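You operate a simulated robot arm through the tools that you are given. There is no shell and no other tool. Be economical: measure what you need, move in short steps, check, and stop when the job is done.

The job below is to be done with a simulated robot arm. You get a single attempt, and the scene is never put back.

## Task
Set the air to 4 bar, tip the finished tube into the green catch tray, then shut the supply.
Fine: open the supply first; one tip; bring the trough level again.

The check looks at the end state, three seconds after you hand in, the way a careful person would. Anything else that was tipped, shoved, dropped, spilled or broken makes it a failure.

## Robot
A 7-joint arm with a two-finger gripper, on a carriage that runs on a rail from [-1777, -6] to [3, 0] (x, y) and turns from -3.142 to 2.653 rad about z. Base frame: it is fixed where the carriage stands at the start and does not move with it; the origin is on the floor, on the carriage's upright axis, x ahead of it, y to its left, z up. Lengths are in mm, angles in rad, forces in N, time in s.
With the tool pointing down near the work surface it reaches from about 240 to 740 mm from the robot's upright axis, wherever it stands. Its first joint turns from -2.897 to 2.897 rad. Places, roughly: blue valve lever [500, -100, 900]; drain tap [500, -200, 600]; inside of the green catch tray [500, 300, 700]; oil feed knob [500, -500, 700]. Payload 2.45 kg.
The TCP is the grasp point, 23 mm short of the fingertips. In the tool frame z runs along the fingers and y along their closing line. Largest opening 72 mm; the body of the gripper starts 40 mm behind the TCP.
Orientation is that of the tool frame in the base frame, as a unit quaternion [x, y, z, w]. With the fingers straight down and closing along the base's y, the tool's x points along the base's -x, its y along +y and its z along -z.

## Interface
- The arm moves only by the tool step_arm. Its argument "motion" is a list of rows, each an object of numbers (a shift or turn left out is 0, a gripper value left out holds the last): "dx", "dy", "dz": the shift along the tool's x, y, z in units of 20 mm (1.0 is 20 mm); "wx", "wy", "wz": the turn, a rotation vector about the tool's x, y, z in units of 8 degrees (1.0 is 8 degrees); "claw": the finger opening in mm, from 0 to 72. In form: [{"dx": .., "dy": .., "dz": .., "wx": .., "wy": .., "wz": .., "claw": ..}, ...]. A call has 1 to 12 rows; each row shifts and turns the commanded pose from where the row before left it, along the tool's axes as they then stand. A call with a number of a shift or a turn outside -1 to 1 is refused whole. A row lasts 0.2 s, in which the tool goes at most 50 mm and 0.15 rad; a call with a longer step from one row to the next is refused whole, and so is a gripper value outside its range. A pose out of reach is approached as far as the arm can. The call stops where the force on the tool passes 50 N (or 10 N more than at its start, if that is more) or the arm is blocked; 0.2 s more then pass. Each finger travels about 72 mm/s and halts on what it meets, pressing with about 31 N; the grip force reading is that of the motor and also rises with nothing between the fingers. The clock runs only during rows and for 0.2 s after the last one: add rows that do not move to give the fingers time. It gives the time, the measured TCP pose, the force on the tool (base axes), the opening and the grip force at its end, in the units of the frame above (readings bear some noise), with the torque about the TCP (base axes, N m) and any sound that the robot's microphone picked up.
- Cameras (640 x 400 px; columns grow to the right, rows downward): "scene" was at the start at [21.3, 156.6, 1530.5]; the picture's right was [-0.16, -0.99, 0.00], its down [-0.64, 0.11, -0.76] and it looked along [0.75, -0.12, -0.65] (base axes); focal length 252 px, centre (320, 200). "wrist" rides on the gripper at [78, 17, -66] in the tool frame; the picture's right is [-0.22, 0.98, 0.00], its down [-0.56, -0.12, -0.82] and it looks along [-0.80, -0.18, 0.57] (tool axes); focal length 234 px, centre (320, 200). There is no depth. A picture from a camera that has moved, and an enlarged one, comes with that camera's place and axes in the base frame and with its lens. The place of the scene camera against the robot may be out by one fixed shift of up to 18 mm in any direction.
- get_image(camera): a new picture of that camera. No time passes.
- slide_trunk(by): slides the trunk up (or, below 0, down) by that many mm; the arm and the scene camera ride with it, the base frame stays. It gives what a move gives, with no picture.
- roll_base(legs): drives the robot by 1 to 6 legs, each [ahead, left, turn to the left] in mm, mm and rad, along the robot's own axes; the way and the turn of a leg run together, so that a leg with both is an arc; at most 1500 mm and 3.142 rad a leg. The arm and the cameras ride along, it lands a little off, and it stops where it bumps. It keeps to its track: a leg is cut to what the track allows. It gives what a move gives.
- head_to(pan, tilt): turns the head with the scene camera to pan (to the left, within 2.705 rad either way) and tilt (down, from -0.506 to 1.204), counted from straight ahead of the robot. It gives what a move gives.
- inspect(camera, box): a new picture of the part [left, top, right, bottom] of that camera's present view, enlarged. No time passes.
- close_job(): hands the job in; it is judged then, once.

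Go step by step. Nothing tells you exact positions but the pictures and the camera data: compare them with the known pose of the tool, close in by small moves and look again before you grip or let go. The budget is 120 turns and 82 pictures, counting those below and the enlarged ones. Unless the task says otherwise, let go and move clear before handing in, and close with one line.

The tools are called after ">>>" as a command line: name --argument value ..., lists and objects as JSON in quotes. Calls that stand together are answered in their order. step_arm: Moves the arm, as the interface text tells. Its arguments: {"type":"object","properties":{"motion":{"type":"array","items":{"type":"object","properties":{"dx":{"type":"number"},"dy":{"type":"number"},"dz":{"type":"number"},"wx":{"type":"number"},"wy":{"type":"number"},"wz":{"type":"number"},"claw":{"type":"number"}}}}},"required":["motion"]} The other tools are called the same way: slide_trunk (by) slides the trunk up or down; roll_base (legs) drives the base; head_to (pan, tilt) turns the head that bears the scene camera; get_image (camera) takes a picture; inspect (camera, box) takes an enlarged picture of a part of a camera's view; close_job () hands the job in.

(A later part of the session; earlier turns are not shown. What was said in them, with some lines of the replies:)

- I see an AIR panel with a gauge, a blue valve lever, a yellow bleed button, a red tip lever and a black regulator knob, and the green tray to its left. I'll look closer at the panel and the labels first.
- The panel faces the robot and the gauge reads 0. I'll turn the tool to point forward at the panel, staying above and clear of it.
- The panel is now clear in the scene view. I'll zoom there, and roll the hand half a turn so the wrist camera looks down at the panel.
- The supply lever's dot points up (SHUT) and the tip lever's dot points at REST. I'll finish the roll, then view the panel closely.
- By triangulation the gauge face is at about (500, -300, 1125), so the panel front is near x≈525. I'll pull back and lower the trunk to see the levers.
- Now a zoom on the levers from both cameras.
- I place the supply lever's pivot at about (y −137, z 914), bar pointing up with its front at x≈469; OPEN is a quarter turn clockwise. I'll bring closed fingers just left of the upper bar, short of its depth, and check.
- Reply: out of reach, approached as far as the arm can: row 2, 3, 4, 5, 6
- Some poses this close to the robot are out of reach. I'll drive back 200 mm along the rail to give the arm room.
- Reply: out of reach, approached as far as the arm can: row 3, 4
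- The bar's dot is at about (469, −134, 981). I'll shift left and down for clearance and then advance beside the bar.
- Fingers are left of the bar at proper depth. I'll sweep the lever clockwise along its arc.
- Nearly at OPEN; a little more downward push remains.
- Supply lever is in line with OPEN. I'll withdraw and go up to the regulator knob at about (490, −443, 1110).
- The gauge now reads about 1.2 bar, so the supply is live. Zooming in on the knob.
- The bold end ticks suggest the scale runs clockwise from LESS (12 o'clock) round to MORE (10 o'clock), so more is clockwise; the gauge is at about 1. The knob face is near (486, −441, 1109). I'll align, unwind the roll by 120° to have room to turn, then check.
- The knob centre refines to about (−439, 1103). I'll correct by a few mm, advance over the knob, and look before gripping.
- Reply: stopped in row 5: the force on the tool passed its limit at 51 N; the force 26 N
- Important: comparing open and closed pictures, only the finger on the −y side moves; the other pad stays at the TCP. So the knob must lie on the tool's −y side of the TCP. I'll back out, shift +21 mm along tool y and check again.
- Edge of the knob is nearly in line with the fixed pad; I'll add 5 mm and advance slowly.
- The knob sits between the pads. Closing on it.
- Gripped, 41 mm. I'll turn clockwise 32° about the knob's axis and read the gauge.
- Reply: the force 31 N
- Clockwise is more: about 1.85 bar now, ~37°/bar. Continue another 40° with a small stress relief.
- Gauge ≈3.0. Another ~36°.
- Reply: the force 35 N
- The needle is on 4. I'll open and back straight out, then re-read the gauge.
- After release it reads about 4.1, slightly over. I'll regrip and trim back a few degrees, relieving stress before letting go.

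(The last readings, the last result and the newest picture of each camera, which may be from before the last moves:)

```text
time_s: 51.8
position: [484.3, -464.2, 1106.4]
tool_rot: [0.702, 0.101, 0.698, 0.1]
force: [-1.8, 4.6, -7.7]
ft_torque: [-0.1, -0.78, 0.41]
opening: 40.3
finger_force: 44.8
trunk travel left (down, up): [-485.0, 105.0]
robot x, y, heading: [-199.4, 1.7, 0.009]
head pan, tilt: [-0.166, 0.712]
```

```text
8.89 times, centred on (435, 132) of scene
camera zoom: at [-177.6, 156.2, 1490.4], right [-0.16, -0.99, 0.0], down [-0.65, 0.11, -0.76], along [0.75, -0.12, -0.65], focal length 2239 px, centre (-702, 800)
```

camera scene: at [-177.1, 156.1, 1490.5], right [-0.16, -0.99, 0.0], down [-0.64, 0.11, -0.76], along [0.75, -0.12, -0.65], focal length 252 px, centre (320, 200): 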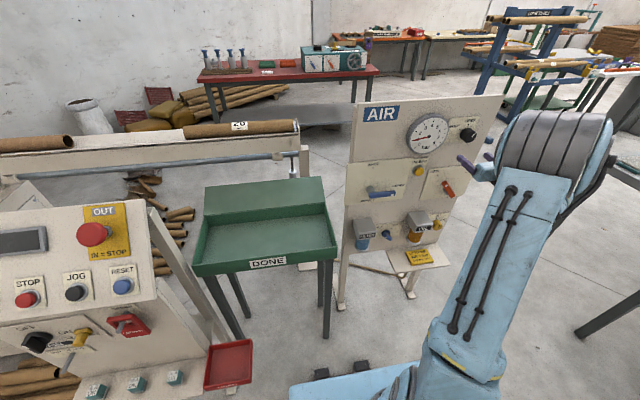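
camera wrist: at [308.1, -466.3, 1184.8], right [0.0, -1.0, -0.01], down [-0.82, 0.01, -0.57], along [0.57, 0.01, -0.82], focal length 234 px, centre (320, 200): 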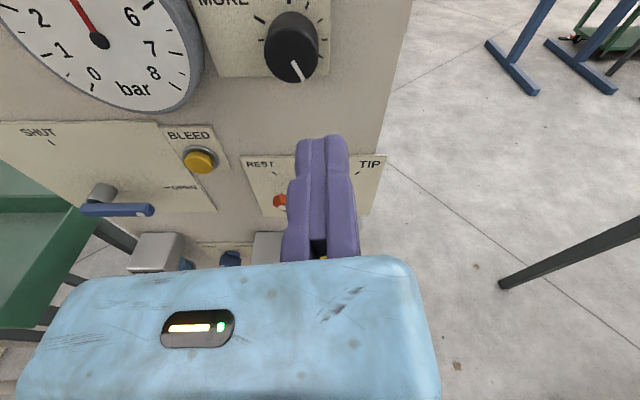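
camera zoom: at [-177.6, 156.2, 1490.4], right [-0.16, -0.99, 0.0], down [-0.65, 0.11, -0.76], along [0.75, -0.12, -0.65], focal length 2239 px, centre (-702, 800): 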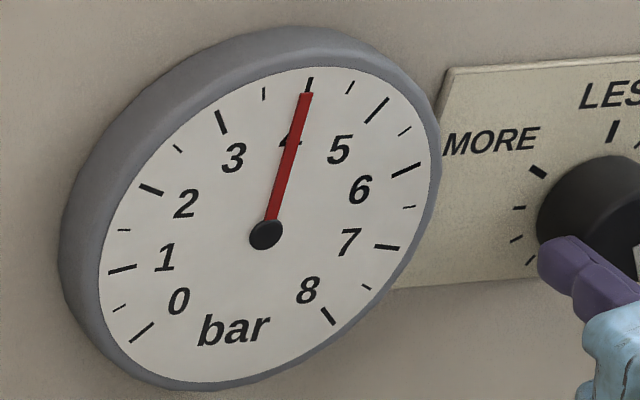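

Needle on 4 with low forces. Releasing gently and backing out.

>>> step_arm --motion '[{"claw": 60}, {"claw": 60}, {"claw": 60}, {"dz": -0.7}, {"dz": -1}, {"dz": -1}, {"dz": -1}, {"dz": -1}, {"dz": -1, "claw": 0}, {}, {}, {}]'

>>> inspect --camera "scene" --box '[405, 110, 465, 155]'

```text
time_s: 54.4
position: [370.2, -463.7, 1107.4]
tool_rot: [0.702, 0.101, 0.698, 0.099]
force: [0.0, 0.9, -0.6]
ft_torque: [0.0, 0.02, 0.0]
opening: 0.2
finger_force: 28.4
trunk travel left (down, up): [-485.0, 105.0]
robot x, y, heading: [-197.8, -2.7, 0.004]
head pan, tilt: [-0.166, 0.712]
```

```text
8.89 times, centred on (435, 132) of scene
camera zoom: at [-177.9, 156.0, 1490.5], right [-0.16, -0.99, 0.0], down [-0.64, 0.11, -0.76], along [0.75, -0.12, -0.65], focal length 2239 px, centre (-702, 800)
```

zoom: 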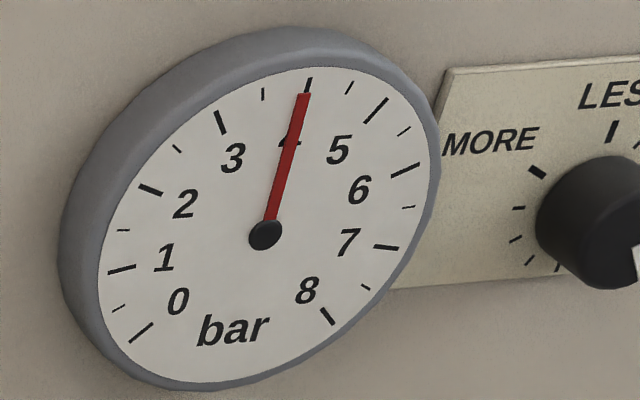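

Gauge holds at 4.0. Now to the red tip lever: I'll square the hand, move left and down for a clear look at it.

>>> step_arm --motion '[{"wz": 1}, {"wz": 1}, {"wz": 0.05}, {"dy": -1}, {"dy": -1}, {"dy": -1}, {"dy": -1}, {"dy": -1}, {"dy": -1}]'

>>> slide_trunk --by -110

>>> get_image --camera "wrist"

>>> inspect --camera "scene" --box '[340, 110, 500, 240]'

```text
time_s: 56.4
position: [370.6, -342.4, 1106.8]
tool_rot: [0.709, 0.0, 0.705, 0.0]
force: [-0.2, -0.3, -0.1]
ft_torque: [0.01, -0.05, 0.03]
opening: 0.0
finger_force: 28.6
trunk travel left (down, up): [-485.0, 105.0]
robot x, y, heading: [-200.2, -5.1, 0.006]
head pan, tilt: [-0.166, 0.712]
```

```text
time_s: 57.8
position: [370.6, -342.9, 998.0]
tool_rot: [0.709, 0.0, 0.705, 0.0]
force: [-0.5, 1.3, -0.6]
ft_torque: [-0.02, -0.01, 0.02]
opening: 0.3
finger_force: 28.3
trunk travel left (down, up): [-375.0, 215.0]
robot x, y, heading: [-200.5, -3.9, 0.006]
head pan, tilt: [-0.166, 0.712]
```

```text
41 pictures are left
camera wrist: at [306.5, -359.7, 1074.8], right [0.0, -0.98, -0.22], down [-0.82, 0.12, -0.56], along [0.57, 0.18, -0.8], focal length 234 px, centre (320, 200)
```

wrist: 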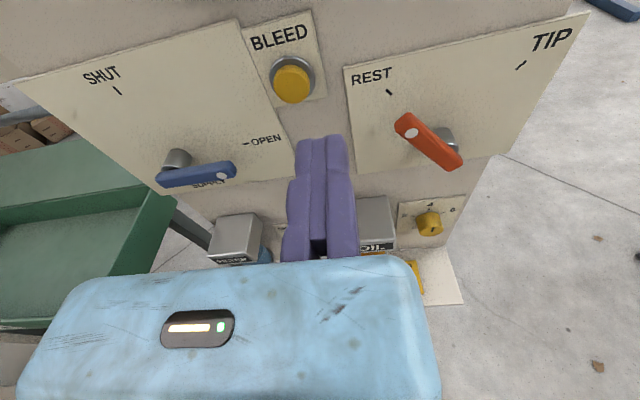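

```text
3.08 times, centred on (420, 175) of scene
camera zoom: at [-177.9, 156.0, 1380.5], right [-0.16, -0.99, 0.0], down [-0.64, 0.11, -0.76], along [0.75, -0.12, -0.65], focal length 775 px, centre (12, 277)
```

zoom: 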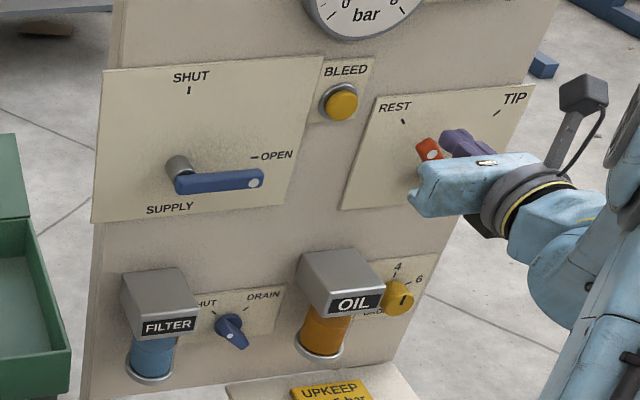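

The tip lever's pivot is about (−450, 887), REST and TIP at ∓45°. I'll go to the left-below side of its bar, at depth in two stages.

>>> step_arm --motion '[{"dy": 0.5, "dx": -1}, {"dy": 0.5, "dx": -1}, {"dy": 0.5, "dx": -1}, {"dy": 0.5, "dx": -1}, {"dy": 0.28, "dx": -0.75}, {"dz": 1}, {"dz": 1}, {"dz": 1}, {}]'

>>> get_image --camera "wrist"

```text
time_s: 59.8
position: [430.7, -388.6, 901.6]
tool_rot: [0.709, 0.0, 0.705, 0.0]
force: [-0.7, -0.2, 0.0]
ft_torque: [-0.01, 0.04, -0.01]
opening: 0.0
finger_force: 28.3
trunk travel left (down, up): [-375.0, 215.0]
robot x, y, heading: [-201.8, 0.4, 0.007]
head pan, tilt: [-0.166, 0.712]
```

```text
39 pictures are left
camera wrist: at [366.4, -405.4, 979.0], right [0.0, -0.98, -0.22], down [-0.82, 0.12, -0.56], along [0.57, 0.18, -0.8], focal length 234 px, centre (320, 200)
```

wrist: 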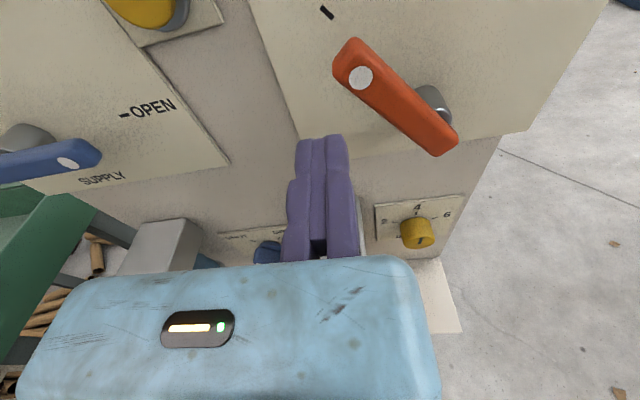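

Depth and clearance look right (about 9 mm gap). Advancing, then sweeping the lever clockwise toward TIP.

>>> step_arm --motion '[{"dz": 0.85}, {"dz": 0.85}, {}, {"dy": 0.23, "dx": 0.43}, {"dy": 0.44, "dx": 0.68}, {"dy": 0.6, "dx": 0.55}, {"dy": 0.77, "dx": 0.37}, {"dy": 0.79, "dx": 0.16}, {"dy": 0.76, "dx": -0.03}, {"dy": 0.5, "dx": -0.14}, {}]'

>>> get_image --camera "wrist"

>>> get_image --camera "scene"

```text
time_s: 62.2
position: [463.5, -470.5, 942.4]
tool_rot: [0.709, 0.0, 0.706, -0.001]
force: [-0.1, 0.3, -0.3]
ft_torque: [-0.01, 0.01, 0.04]
opening: 0.2
finger_force: 28.2
trunk travel left (down, up): [-375.0, 215.0]
robot x, y, heading: [-197.1, -2.9, 0.002]
head pan, tilt: [-0.166, 0.712]
```

```text
38 pictures are left
camera wrist: at [399.6, -487.2, 1019.3], right [0.0, -0.98, -0.22], down [-0.82, 0.12, -0.56], along [0.57, 0.18, -0.8], focal length 234 px, centre (320, 200)
```

wrist: 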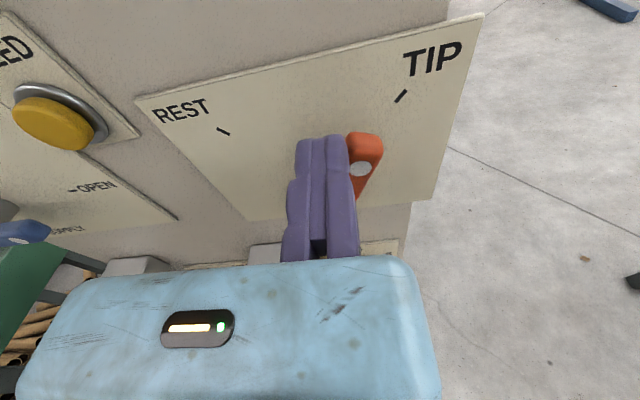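

```text
37 pictures are left
camera scene: at [-177.9, 156.0, 1380.5], right [-0.16, -0.99, 0.0], down [-0.64, 0.11, -0.76], along [0.75, -0.12, -0.65], focal length 252 px, centre (320, 200)
```

scene: 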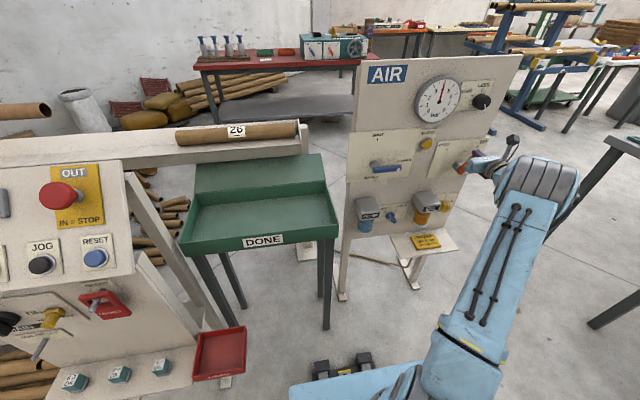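

Lever is at ~34°, TIP is at 45°; the trough hasn't tipped yet. Pushing the rest.

>>> step_arm --motion '[{"dy": 0.25, "dx": -0.2}, {"dy": 0.22, "dx": -0.2}, {"dy": 0.1, "dx": -0.1}, {}, {}, {}]'

>>> get_image --camera "wrist"

>>> get_image --camera "scene"

```text
time_s: 63.6
position: [464.0, -481.3, 931.7]
tool_rot: [0.709, 0.0, 0.705, 0.0]
force: [0.0, -0.5, -0.1]
ft_torque: [0.03, 0.04, 0.04]
opening: 0.0
finger_force: 28.5
trunk travel left (down, up): [-375.0, 215.0]
robot x, y, heading: [-198.9, -2.7, 0.005]
head pan, tilt: [-0.166, 0.712]
```

```text
36 pictures are left
camera wrist: at [400.2, -498.6, 1009.6], right [0.0, -0.98, -0.22], down [-0.82, 0.12, -0.56], along [0.57, 0.18, -0.8], focal length 234 px, centre (320, 200)
```

wrist: 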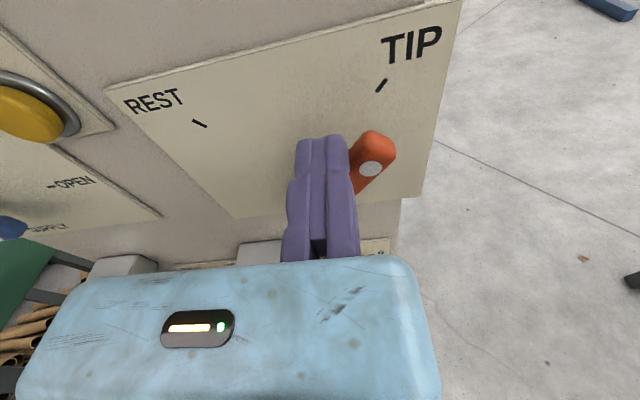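

```text
35 pictures are left
camera scene: at [-177.9, 156.0, 1380.5], right [-0.16, -0.99, 0.0], down [-0.64, 0.11, -0.76], along [0.75, -0.12, -0.65], focal length 252 px, centre (320, 200)
```

scene: 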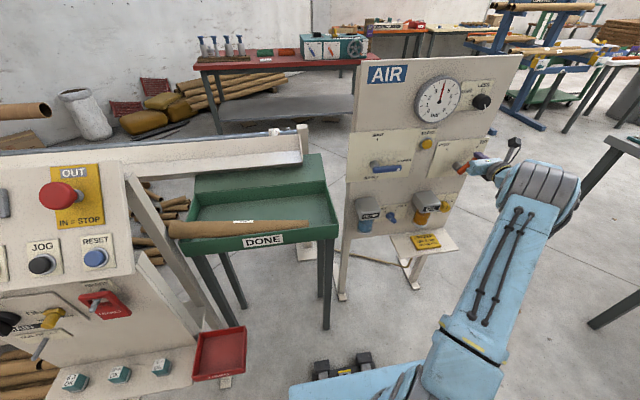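

The trough tipped and the tube rolled into the tray. Checking the tube's seat more closely.

>>> step_arm --motion '[{}, {}, {}, {}, {}]'

>>> inspect --camera "scene" --box '[120, 100, 380, 280]'

```text
time_s: 64.8
position: [465.4, -481.1, 932.0]
tool_rot: [0.709, 0.001, 0.705, -0.001]
force: [0.2, 0.3, 0.4]
ft_torque: [-0.03, 0.03, -0.04]
opening: 0.0
finger_force: 28.7
trunk travel left (down, up): [-375.0, 215.0]
robot x, y, heading: [-201.1, 1.4, 0.003]
head pan, tilt: [-0.166, 0.712]
```

```text
2.22 times, centred on (250, 190) of scene
camera zoom: at [-177.9, 156.0, 1380.5], right [-0.16, -0.99, 0.0], down [-0.64, 0.11, -0.76], along [0.75, -0.12, -0.65], focal length 560 px, centre (476, 222)
```

zoom: 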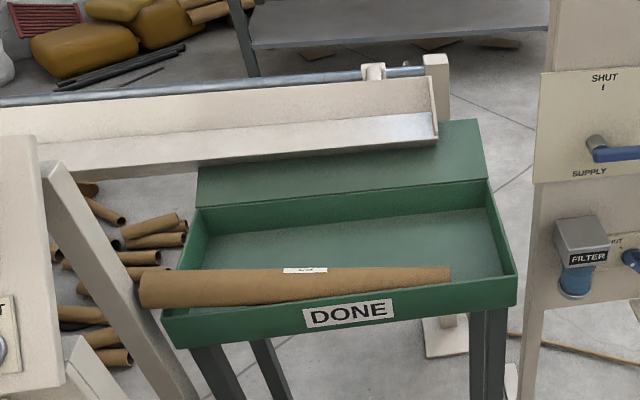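

The tube lies in the tray, its left end propped on the rim; I'll look again afterwards. Now the lever back to REST: retract and go round to its right side.

>>> step_arm --motion '[{"dz": -1}, {"dz": -1}, {"dz": -0.5}, {"dy": 0.8, "dx": -0.75}, {"dy": 0.8, "dx": -0.75}, {}]'

>>> get_image --camera "wrist"

>>> inspect --camera "scene" --box '[120, 100, 380, 280]'

```text
time_s: 66.2
position: [414.4, -513.0, 902.9]
tool_rot: [0.709, -0.001, 0.705, 0.0]
force: [0.5, 0.4, 0.5]
ft_torque: [0.03, -0.01, 0.03]
opening: 0.0
finger_force: 28.4
trunk travel left (down, up): [-375.0, 215.0]
robot x, y, heading: [-199.3, -1.7, -0.0]
head pan, tilt: [-0.166, 0.712]
```

```text
33 pictures are left
camera wrist: at [350.0, -530.1, 980.3], right [0.0, -0.98, -0.22], down [-0.82, 0.12, -0.56], along [0.57, 0.18, -0.8], focal length 234 px, centre (320, 200)
```

wrist: 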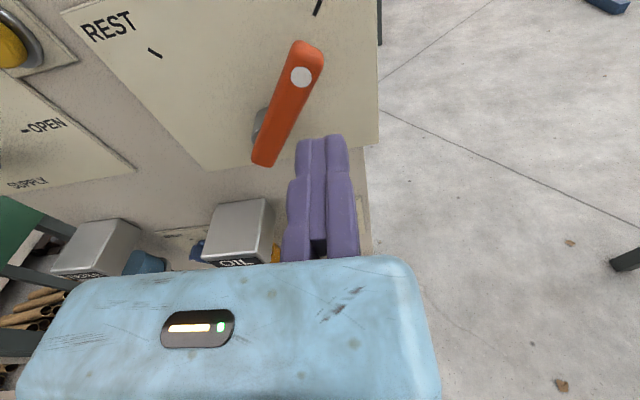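

```text
2.22 times, centred on (250, 190) of scene
camera zoom: at [-177.8, 155.9, 1380.5], right [-0.16, -0.99, 0.0], down [-0.64, 0.11, -0.76], along [0.75, -0.12, -0.65], focal length 560 px, centre (476, 222)
```

zoom: 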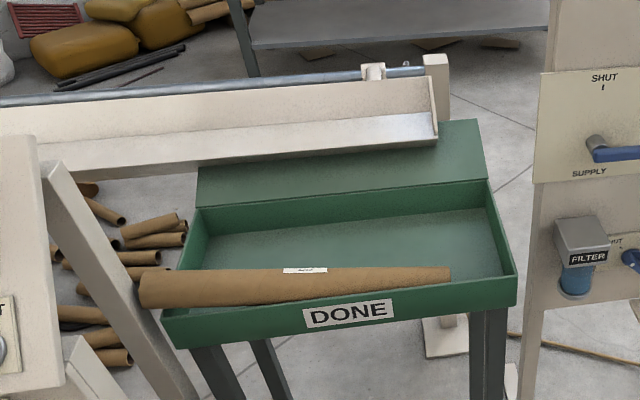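

The bar is a bit closer than planned; I'll step 14 mm further right-down before advancing.

>>> step_arm --motion '[{"dy": 0.55, "dx": -0.45}, {"dz": 1}, {"dz": 0.7}, {"dz": 0.7}, {}]'

>>> get_image --camera "wrist"

```text
time_s: 67.4
position: [461.7, -522.2, 893.7]
tool_rot: [0.709, -0.001, 0.705, 0.0]
force: [-1.2, -0.5, 0.7]
ft_torque: [0.02, -0.03, 0.01]
opening: 0.0
finger_force: 28.1
trunk travel left (down, up): [-375.0, 215.0]
robot x, y, heading: [-199.8, -2.6, 0.004]
head pan, tilt: [-0.166, 0.712]
```

```text
31 pictures are left
camera wrist: at [398.1, -540.1, 970.1], right [0.0, -0.98, -0.22], down [-0.82, 0.13, -0.56], along [0.57, 0.18, -0.8], focal length 234 px, centre (320, 200)
```

wrist: 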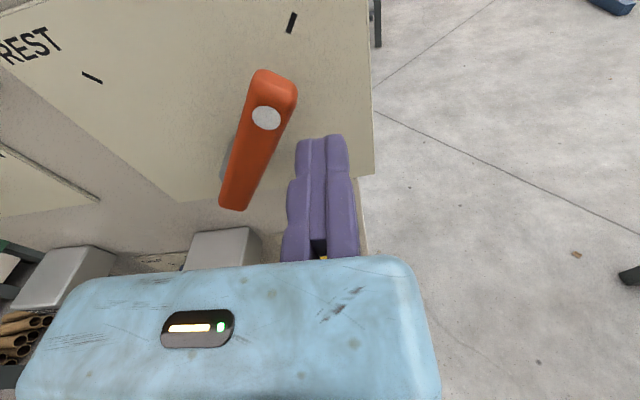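

Clear of the bar. Sweeping it counter-clockwise back toward REST.

>>> step_arm --motion '[{"dy": -0.26, "dx": 0.43}, {"dy": -0.49, "dx": 0.84}, {"dy": -0.6, "dx": 0.57}, {"dy": -0.8, "dx": 0.38}, {"dy": -0.78, "dx": 0.15}, {"dy": -0.75, "dx": -0.02}, {"dy": -0.5, "dx": -0.11}, {}]'

>>> get_image --camera "wrist"

```text
time_s: 69.2
position: [461.4, -440.9, 938.2]
tool_rot: [0.709, 0.0, 0.705, -0.001]
force: [0.4, -0.3, -0.6]
ft_torque: [0.01, -0.03, 0.02]
opening: 0.1
finger_force: 28.2
trunk travel left (down, up): [-375.0, 215.0]
robot x, y, heading: [-198.8, -1.3, 0.001]
head pan, tilt: [-0.166, 0.712]
```

```text
30 pictures are left
camera wrist: at [397.4, -457.6, 1015.3], right [0.0, -0.98, -0.22], down [-0.82, 0.12, -0.56], along [0.57, 0.18, -0.8], focal length 234 px, centre (320, 200)
```

wrist: 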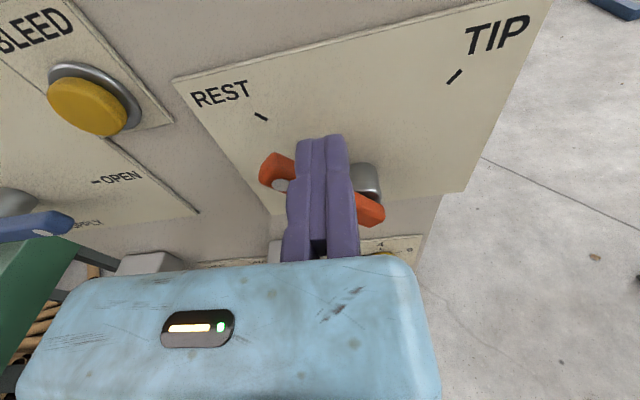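

Lever at about −38°; the last bit to REST.

>>> step_arm --motion '[{"dy": -0.25, "dx": -0.2}, {"dy": -0.22, "dx": -0.2}, {"dy": -0.08, "dx": -0.08}, {}, {}]'

>>> get_image --camera "wrist"

>>> get_image --camera "scene"

```text
time_s: 70.4
position: [461.1, -430.8, 929.0]
tool_rot: [0.709, 0.001, 0.705, -0.001]
force: [0.0, 0.2, 0.2]
ft_torque: [0.03, 0.01, 0.01]
opening: 0.0
finger_force: 28.5
trunk travel left (down, up): [-375.0, 215.0]
robot x, y, heading: [-201.9, -0.5, 0.006]
head pan, tilt: [-0.166, 0.712]
```

```text
29 pictures are left
camera wrist: at [397.6, -447.0, 1005.7], right [0.0, -0.98, -0.22], down [-0.82, 0.12, -0.56], along [0.57, 0.18, -0.8], focal length 234 px, centre (320, 200)
```

wrist: 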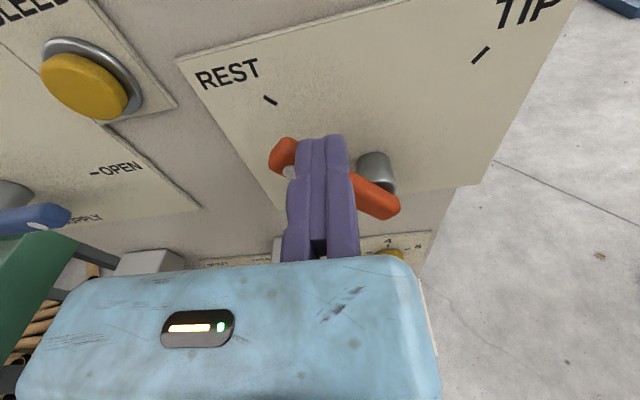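

```text
28 pictures are left
camera scene: at [-177.9, 156.0, 1380.5], right [-0.16, -0.99, 0.0], down [-0.64, 0.11, -0.76], along [0.75, -0.12, -0.65], focal length 252 px, centre (320, 200)
```

scene: 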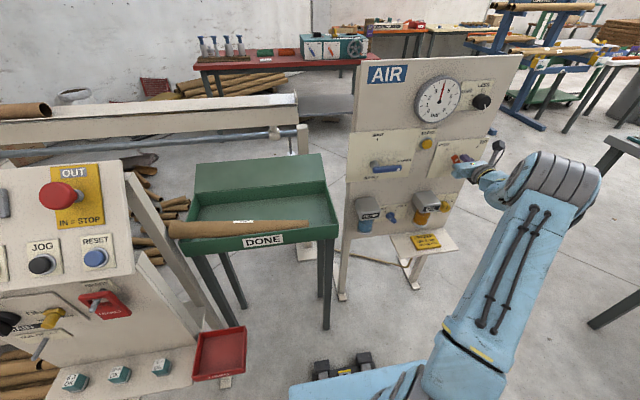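

The trough is level again. One more light nudge to seat the lever at REST, then retract and view.

>>> step_arm --motion '[{"dy": -0.15, "dx": -0.13}, {"dy": -0.1, "dx": -0.1}, {}, {"dy": 0.25, "dx": 0.2}, {"dz": -1}, {"dz": -1}, {"dz": -1}, {"dz": -1}, {"dz": -1}]'

>>> get_image --camera "wrist"

```text
time_s: 72.4
position: [362.4, -430.4, 928.1]
tool_rot: [0.709, 0.0, 0.705, -0.001]
force: [-0.3, -0.8, -0.9]
ft_torque: [-0.02, 0.0, -0.01]
opening: 0.0
finger_force: 28.8
trunk travel left (down, up): [-375.0, 215.0]
robot x, y, heading: [-199.8, -0.1, 0.004]
head pan, tilt: [-0.166, 0.712]
```

```text
27 pictures are left
camera wrist: at [298.2, -447.2, 1005.3], right [0.0, -0.98, -0.22], down [-0.82, 0.12, -0.56], along [0.57, 0.18, -0.8], focal length 234 px, centre (320, 200)
```

wrist: 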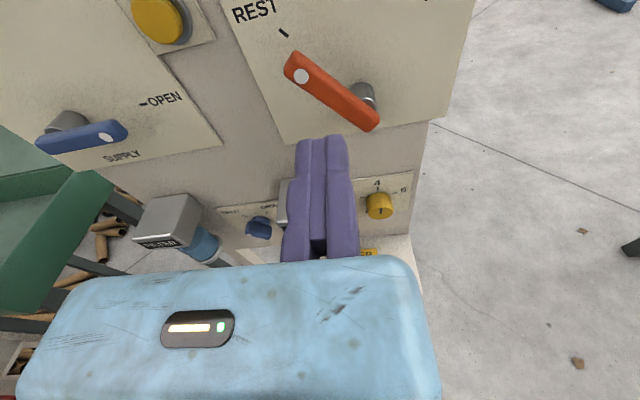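

Lever is back at REST and the supply lever still at OPEN. Moving to below the supply lever's bar.

>>> step_arm --motion '[{"dy": -1}, {"dy": -1}, {"dy": -1}, {"dy": -1}, {"dy": -1}, {"dy": -1}, {"dy": -1}, {"dy": -1}, {"dy": -1, "dx": -0.5}, {"dy": -1, "dx": -0.5}, {"dy": -1, "dx": -0.5}, {"dy": -0.8, "dx": -0.75}]'

>>> step_arm --motion '[{"dz": 1}, {"dz": 1}, {"dz": 0.8}, {}]'

>>> get_image --camera "wrist"

```text
time_s: 75.0
position: [360.5, -194.1, 883.7]
tool_rot: [0.709, -0.001, 0.705, 0.0]
force: [0.7, 0.0, -1.0]
ft_torque: [0.0, 0.0, -0.02]
opening: 0.0
finger_force: 28.3
trunk travel left (down, up): [-375.0, 215.0]
robot x, y, heading: [-195.8, -0.5, 0.004]
head pan, tilt: [-0.166, 0.712]
```

```text
time_s: 76.0
position: [416.9, -193.5, 882.4]
tool_rot: [0.709, 0.0, 0.705, 0.0]
force: [-0.3, 0.3, 1.0]
ft_torque: [0.02, 0.0, 0.02]
opening: 0.0
finger_force: 28.7
trunk travel left (down, up): [-375.0, 215.0]
robot x, y, heading: [-196.3, -0.0, 0.003]
head pan, tilt: [-0.166, 0.712]
```

```text
26 pictures are left
camera wrist: at [353.5, -211.0, 959.4], right [0.0, -0.98, -0.22], down [-0.82, 0.13, -0.56], along [0.57, 0.18, -0.8], focal length 234 px, centre (320, 200)
```

wrist: 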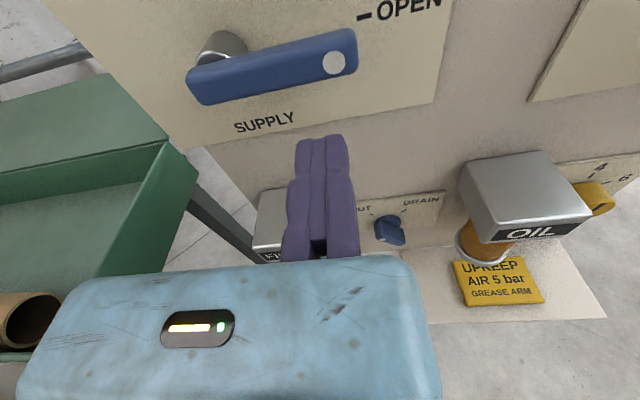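

The bar is at z≈907, fingers ~8 mm under it. Advancing and sweeping it counter-clockwise up to SHUT.

>>> step_arm --motion '[{"dz": 0.8}, {"dz": 0.8}, {"dz": 0.7}, {}, {"dy": 0.05, "dx": 0.38}, {"dy": 0.24, "dx": 0.66}, {"dy": -0.02, "dx": 0.73}, {"dy": -0.21, "dx": 0.73}, {"dy": -0.41, "dx": 0.67}, {"dy": -0.62, "dx": 0.55}, {"dy": -0.4, "dx": 0.2}, {}]'

>>> get_image --camera "wrist"

```text
time_s: 78.6
position: [463.6, -164.5, 961.6]
tool_rot: [0.709, 0.0, 0.705, -0.001]
force: [0.1, 0.5, 0.4]
ft_torque: [0.01, 0.0, 0.02]
opening: 0.0
finger_force: 28.3
trunk travel left (down, up): [-375.0, 215.0]
robot x, y, heading: [-198.3, -3.4, -0.0]
head pan, tilt: [-0.166, 0.712]
```

```text
25 pictures are left
camera wrist: at [399.9, -182.9, 1038.4], right [0.0, -0.98, -0.22], down [-0.82, 0.12, -0.56], along [0.57, 0.18, -0.8], focal length 234 px, centre (320, 200)
```

wrist: 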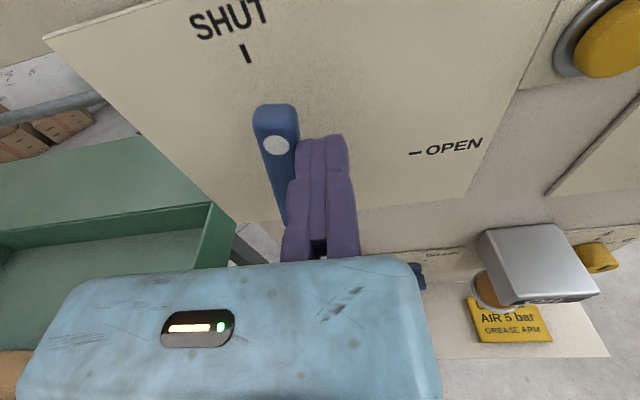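

About 10° short; pushing further left.

>>> step_arm --motion '[{"dy": -0.3, "dx": 0.05}, {"dy": -0.3}, {}, {}]'

>>> get_image --camera "wrist"

```text
time_s: 79.6
position: [464.6, -154.2, 961.7]
tool_rot: [0.709, 0.0, 0.705, -0.001]
force: [-0.6, 0.7, 0.9]
ft_torque: [-0.04, -0.02, -0.01]
opening: 0.1
finger_force: 27.9
trunk travel left (down, up): [-375.0, 215.0]
robot x, y, heading: [-199.3, 1.7, 0.006]
head pan, tilt: [-0.166, 0.712]
```

```text
24 pictures are left
camera wrist: at [399.9, -171.2, 1039.2], right [0.0, -0.98, -0.22], down [-0.82, 0.13, -0.56], along [0.57, 0.18, -0.8], focal length 234 px, centre (320, 200)
```

wrist: 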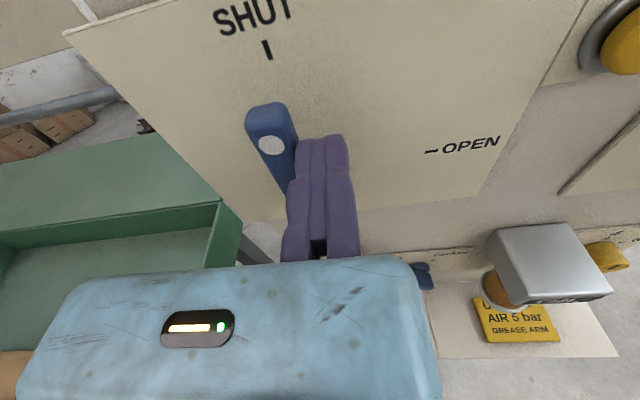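

Lever looks vertical. Retract to x≈350 and check from the scene camera.

>>> step_arm --motion '[{"dy": 0.25}, {"dz": -1}, {"dz": -1}, {"dz": -1}, {"dz": -1}, {"dz": -1}, {"dy": 1}, {"dy": 1}, {"dy": 1}, {"dy": 1}, {"dy": 1}, {"dy": 1}]'

>>> inspect --camera "scene" --box '[340, 60, 520, 250]'

>>> get_image --camera "wrist"

>>> inspect --camera "scene" --box '[140, 60, 360, 260]'

```text
time_s: 82.2
position: [364.6, -279.2, 962.9]
tool_rot: [0.709, 0.0, 0.705, -0.001]
force: [-0.5, 0.4, 0.0]
ft_torque: [-0.03, -0.01, -0.02]
opening: 0.0
finger_force: 28.3
trunk travel left (down, up): [-375.0, 215.0]
robot x, y, heading: [-198.4, -3.8, 0.006]
head pan, tilt: [-0.166, 0.712]
```

```text
2.11 times, centred on (430, 155) of scene
camera zoom: at [-177.9, 156.3, 1380.4], right [-0.16, -0.99, 0.0], down [-0.64, 0.11, -0.76], along [0.75, -0.12, -0.65], focal length 530 px, centre (88, 295)
```

zoom: 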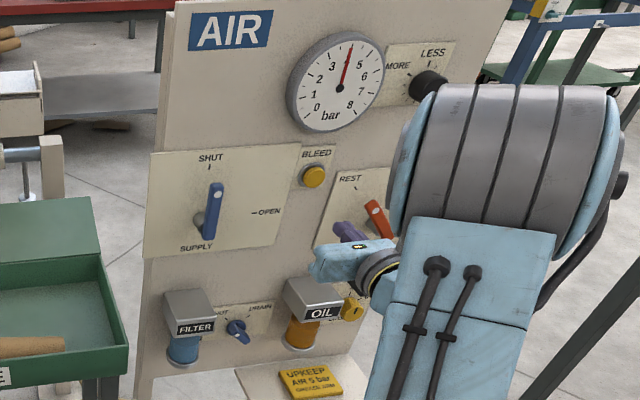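

```text
22 pictures are left
camera wrist: at [301.1, -296.4, 1040.4], right [0.0, -0.98, -0.22], down [-0.82, 0.12, -0.56], along [0.57, 0.18, -0.8], focal length 234 px, centre (320, 200)
```

wrist: 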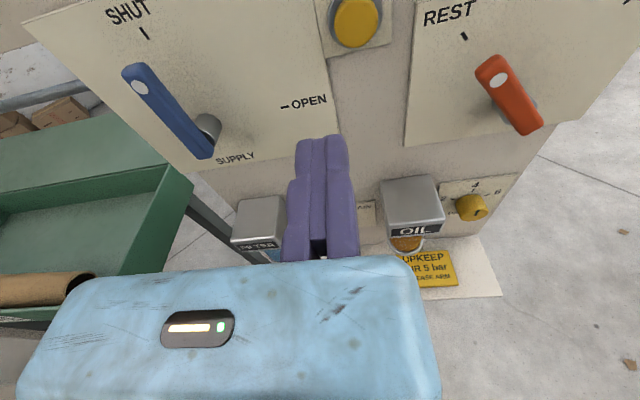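

```text
2.00 times, centred on (250, 160) of scene
camera zoom: at [-177.9, 156.3, 1380.4], right [-0.16, -0.99, 0.0], down [-0.64, 0.11, -0.76], along [0.75, -0.12, -0.65], focal length 504 px, centre (460, 280)
```

zoom: 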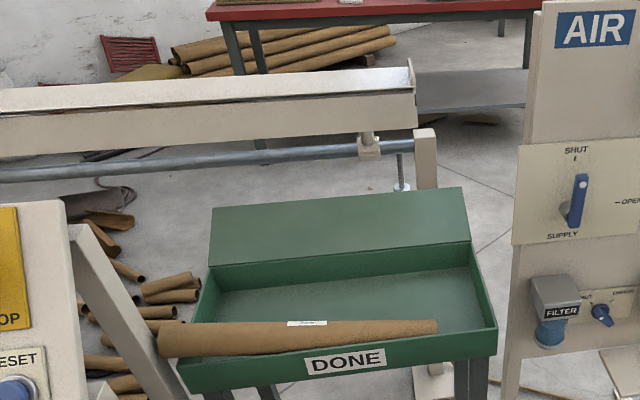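

Supply is SHUT, tip lever at REST, trough level, gauge 4. Let me look at the tube's seat more closely before deciding whether it's fine.

>>> inspect --camera "scene" --box '[200, 200, 340, 265]'

>>> inspect --camera "scene" --box '[150, 190, 270, 265]'

```text
4.57 times, centred on (270, 232) of scene
camera zoom: at [-177.9, 156.3, 1380.4], right [-0.16, -0.99, 0.0], down [-0.64, 0.11, -0.76], along [0.75, -0.12, -0.65], focal length 1152 px, centre (549, 51)
```

zoom: 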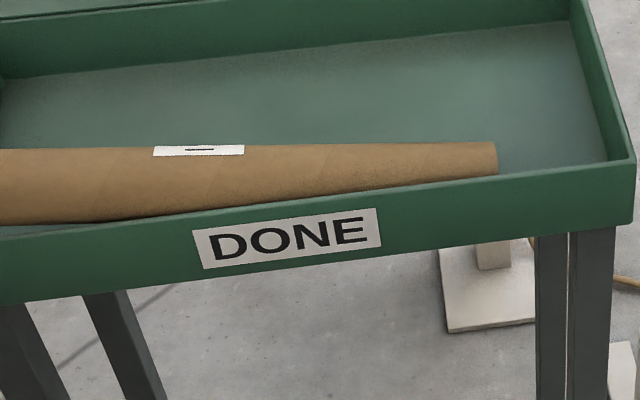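

```text
5.33 times, centred on (210, 228) of scene
camera zoom: at [-177.9, 156.3, 1380.4], right [-0.16, -0.99, 0.0], down [-0.64, 0.11, -0.76], along [0.75, -0.12, -0.65], focal length 1344 px, centre (907, 53)
```

zoom: 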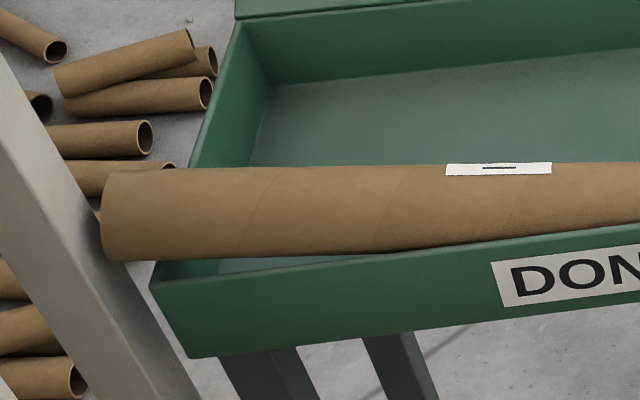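

All controls are in their final states, the tube is resting stably in the green tray (unchanged for about 18 s), and the arm is clear of everything. Handing in.

>>> close_job

```text
The job is handed in.
```

I handed the job in. I opened the supply, set the air to 4 bar and tipped the tube once into the green tray. The trough is level again and the supply is shut, but the tube's left end rests on the tray's left rim rather than flat inside.
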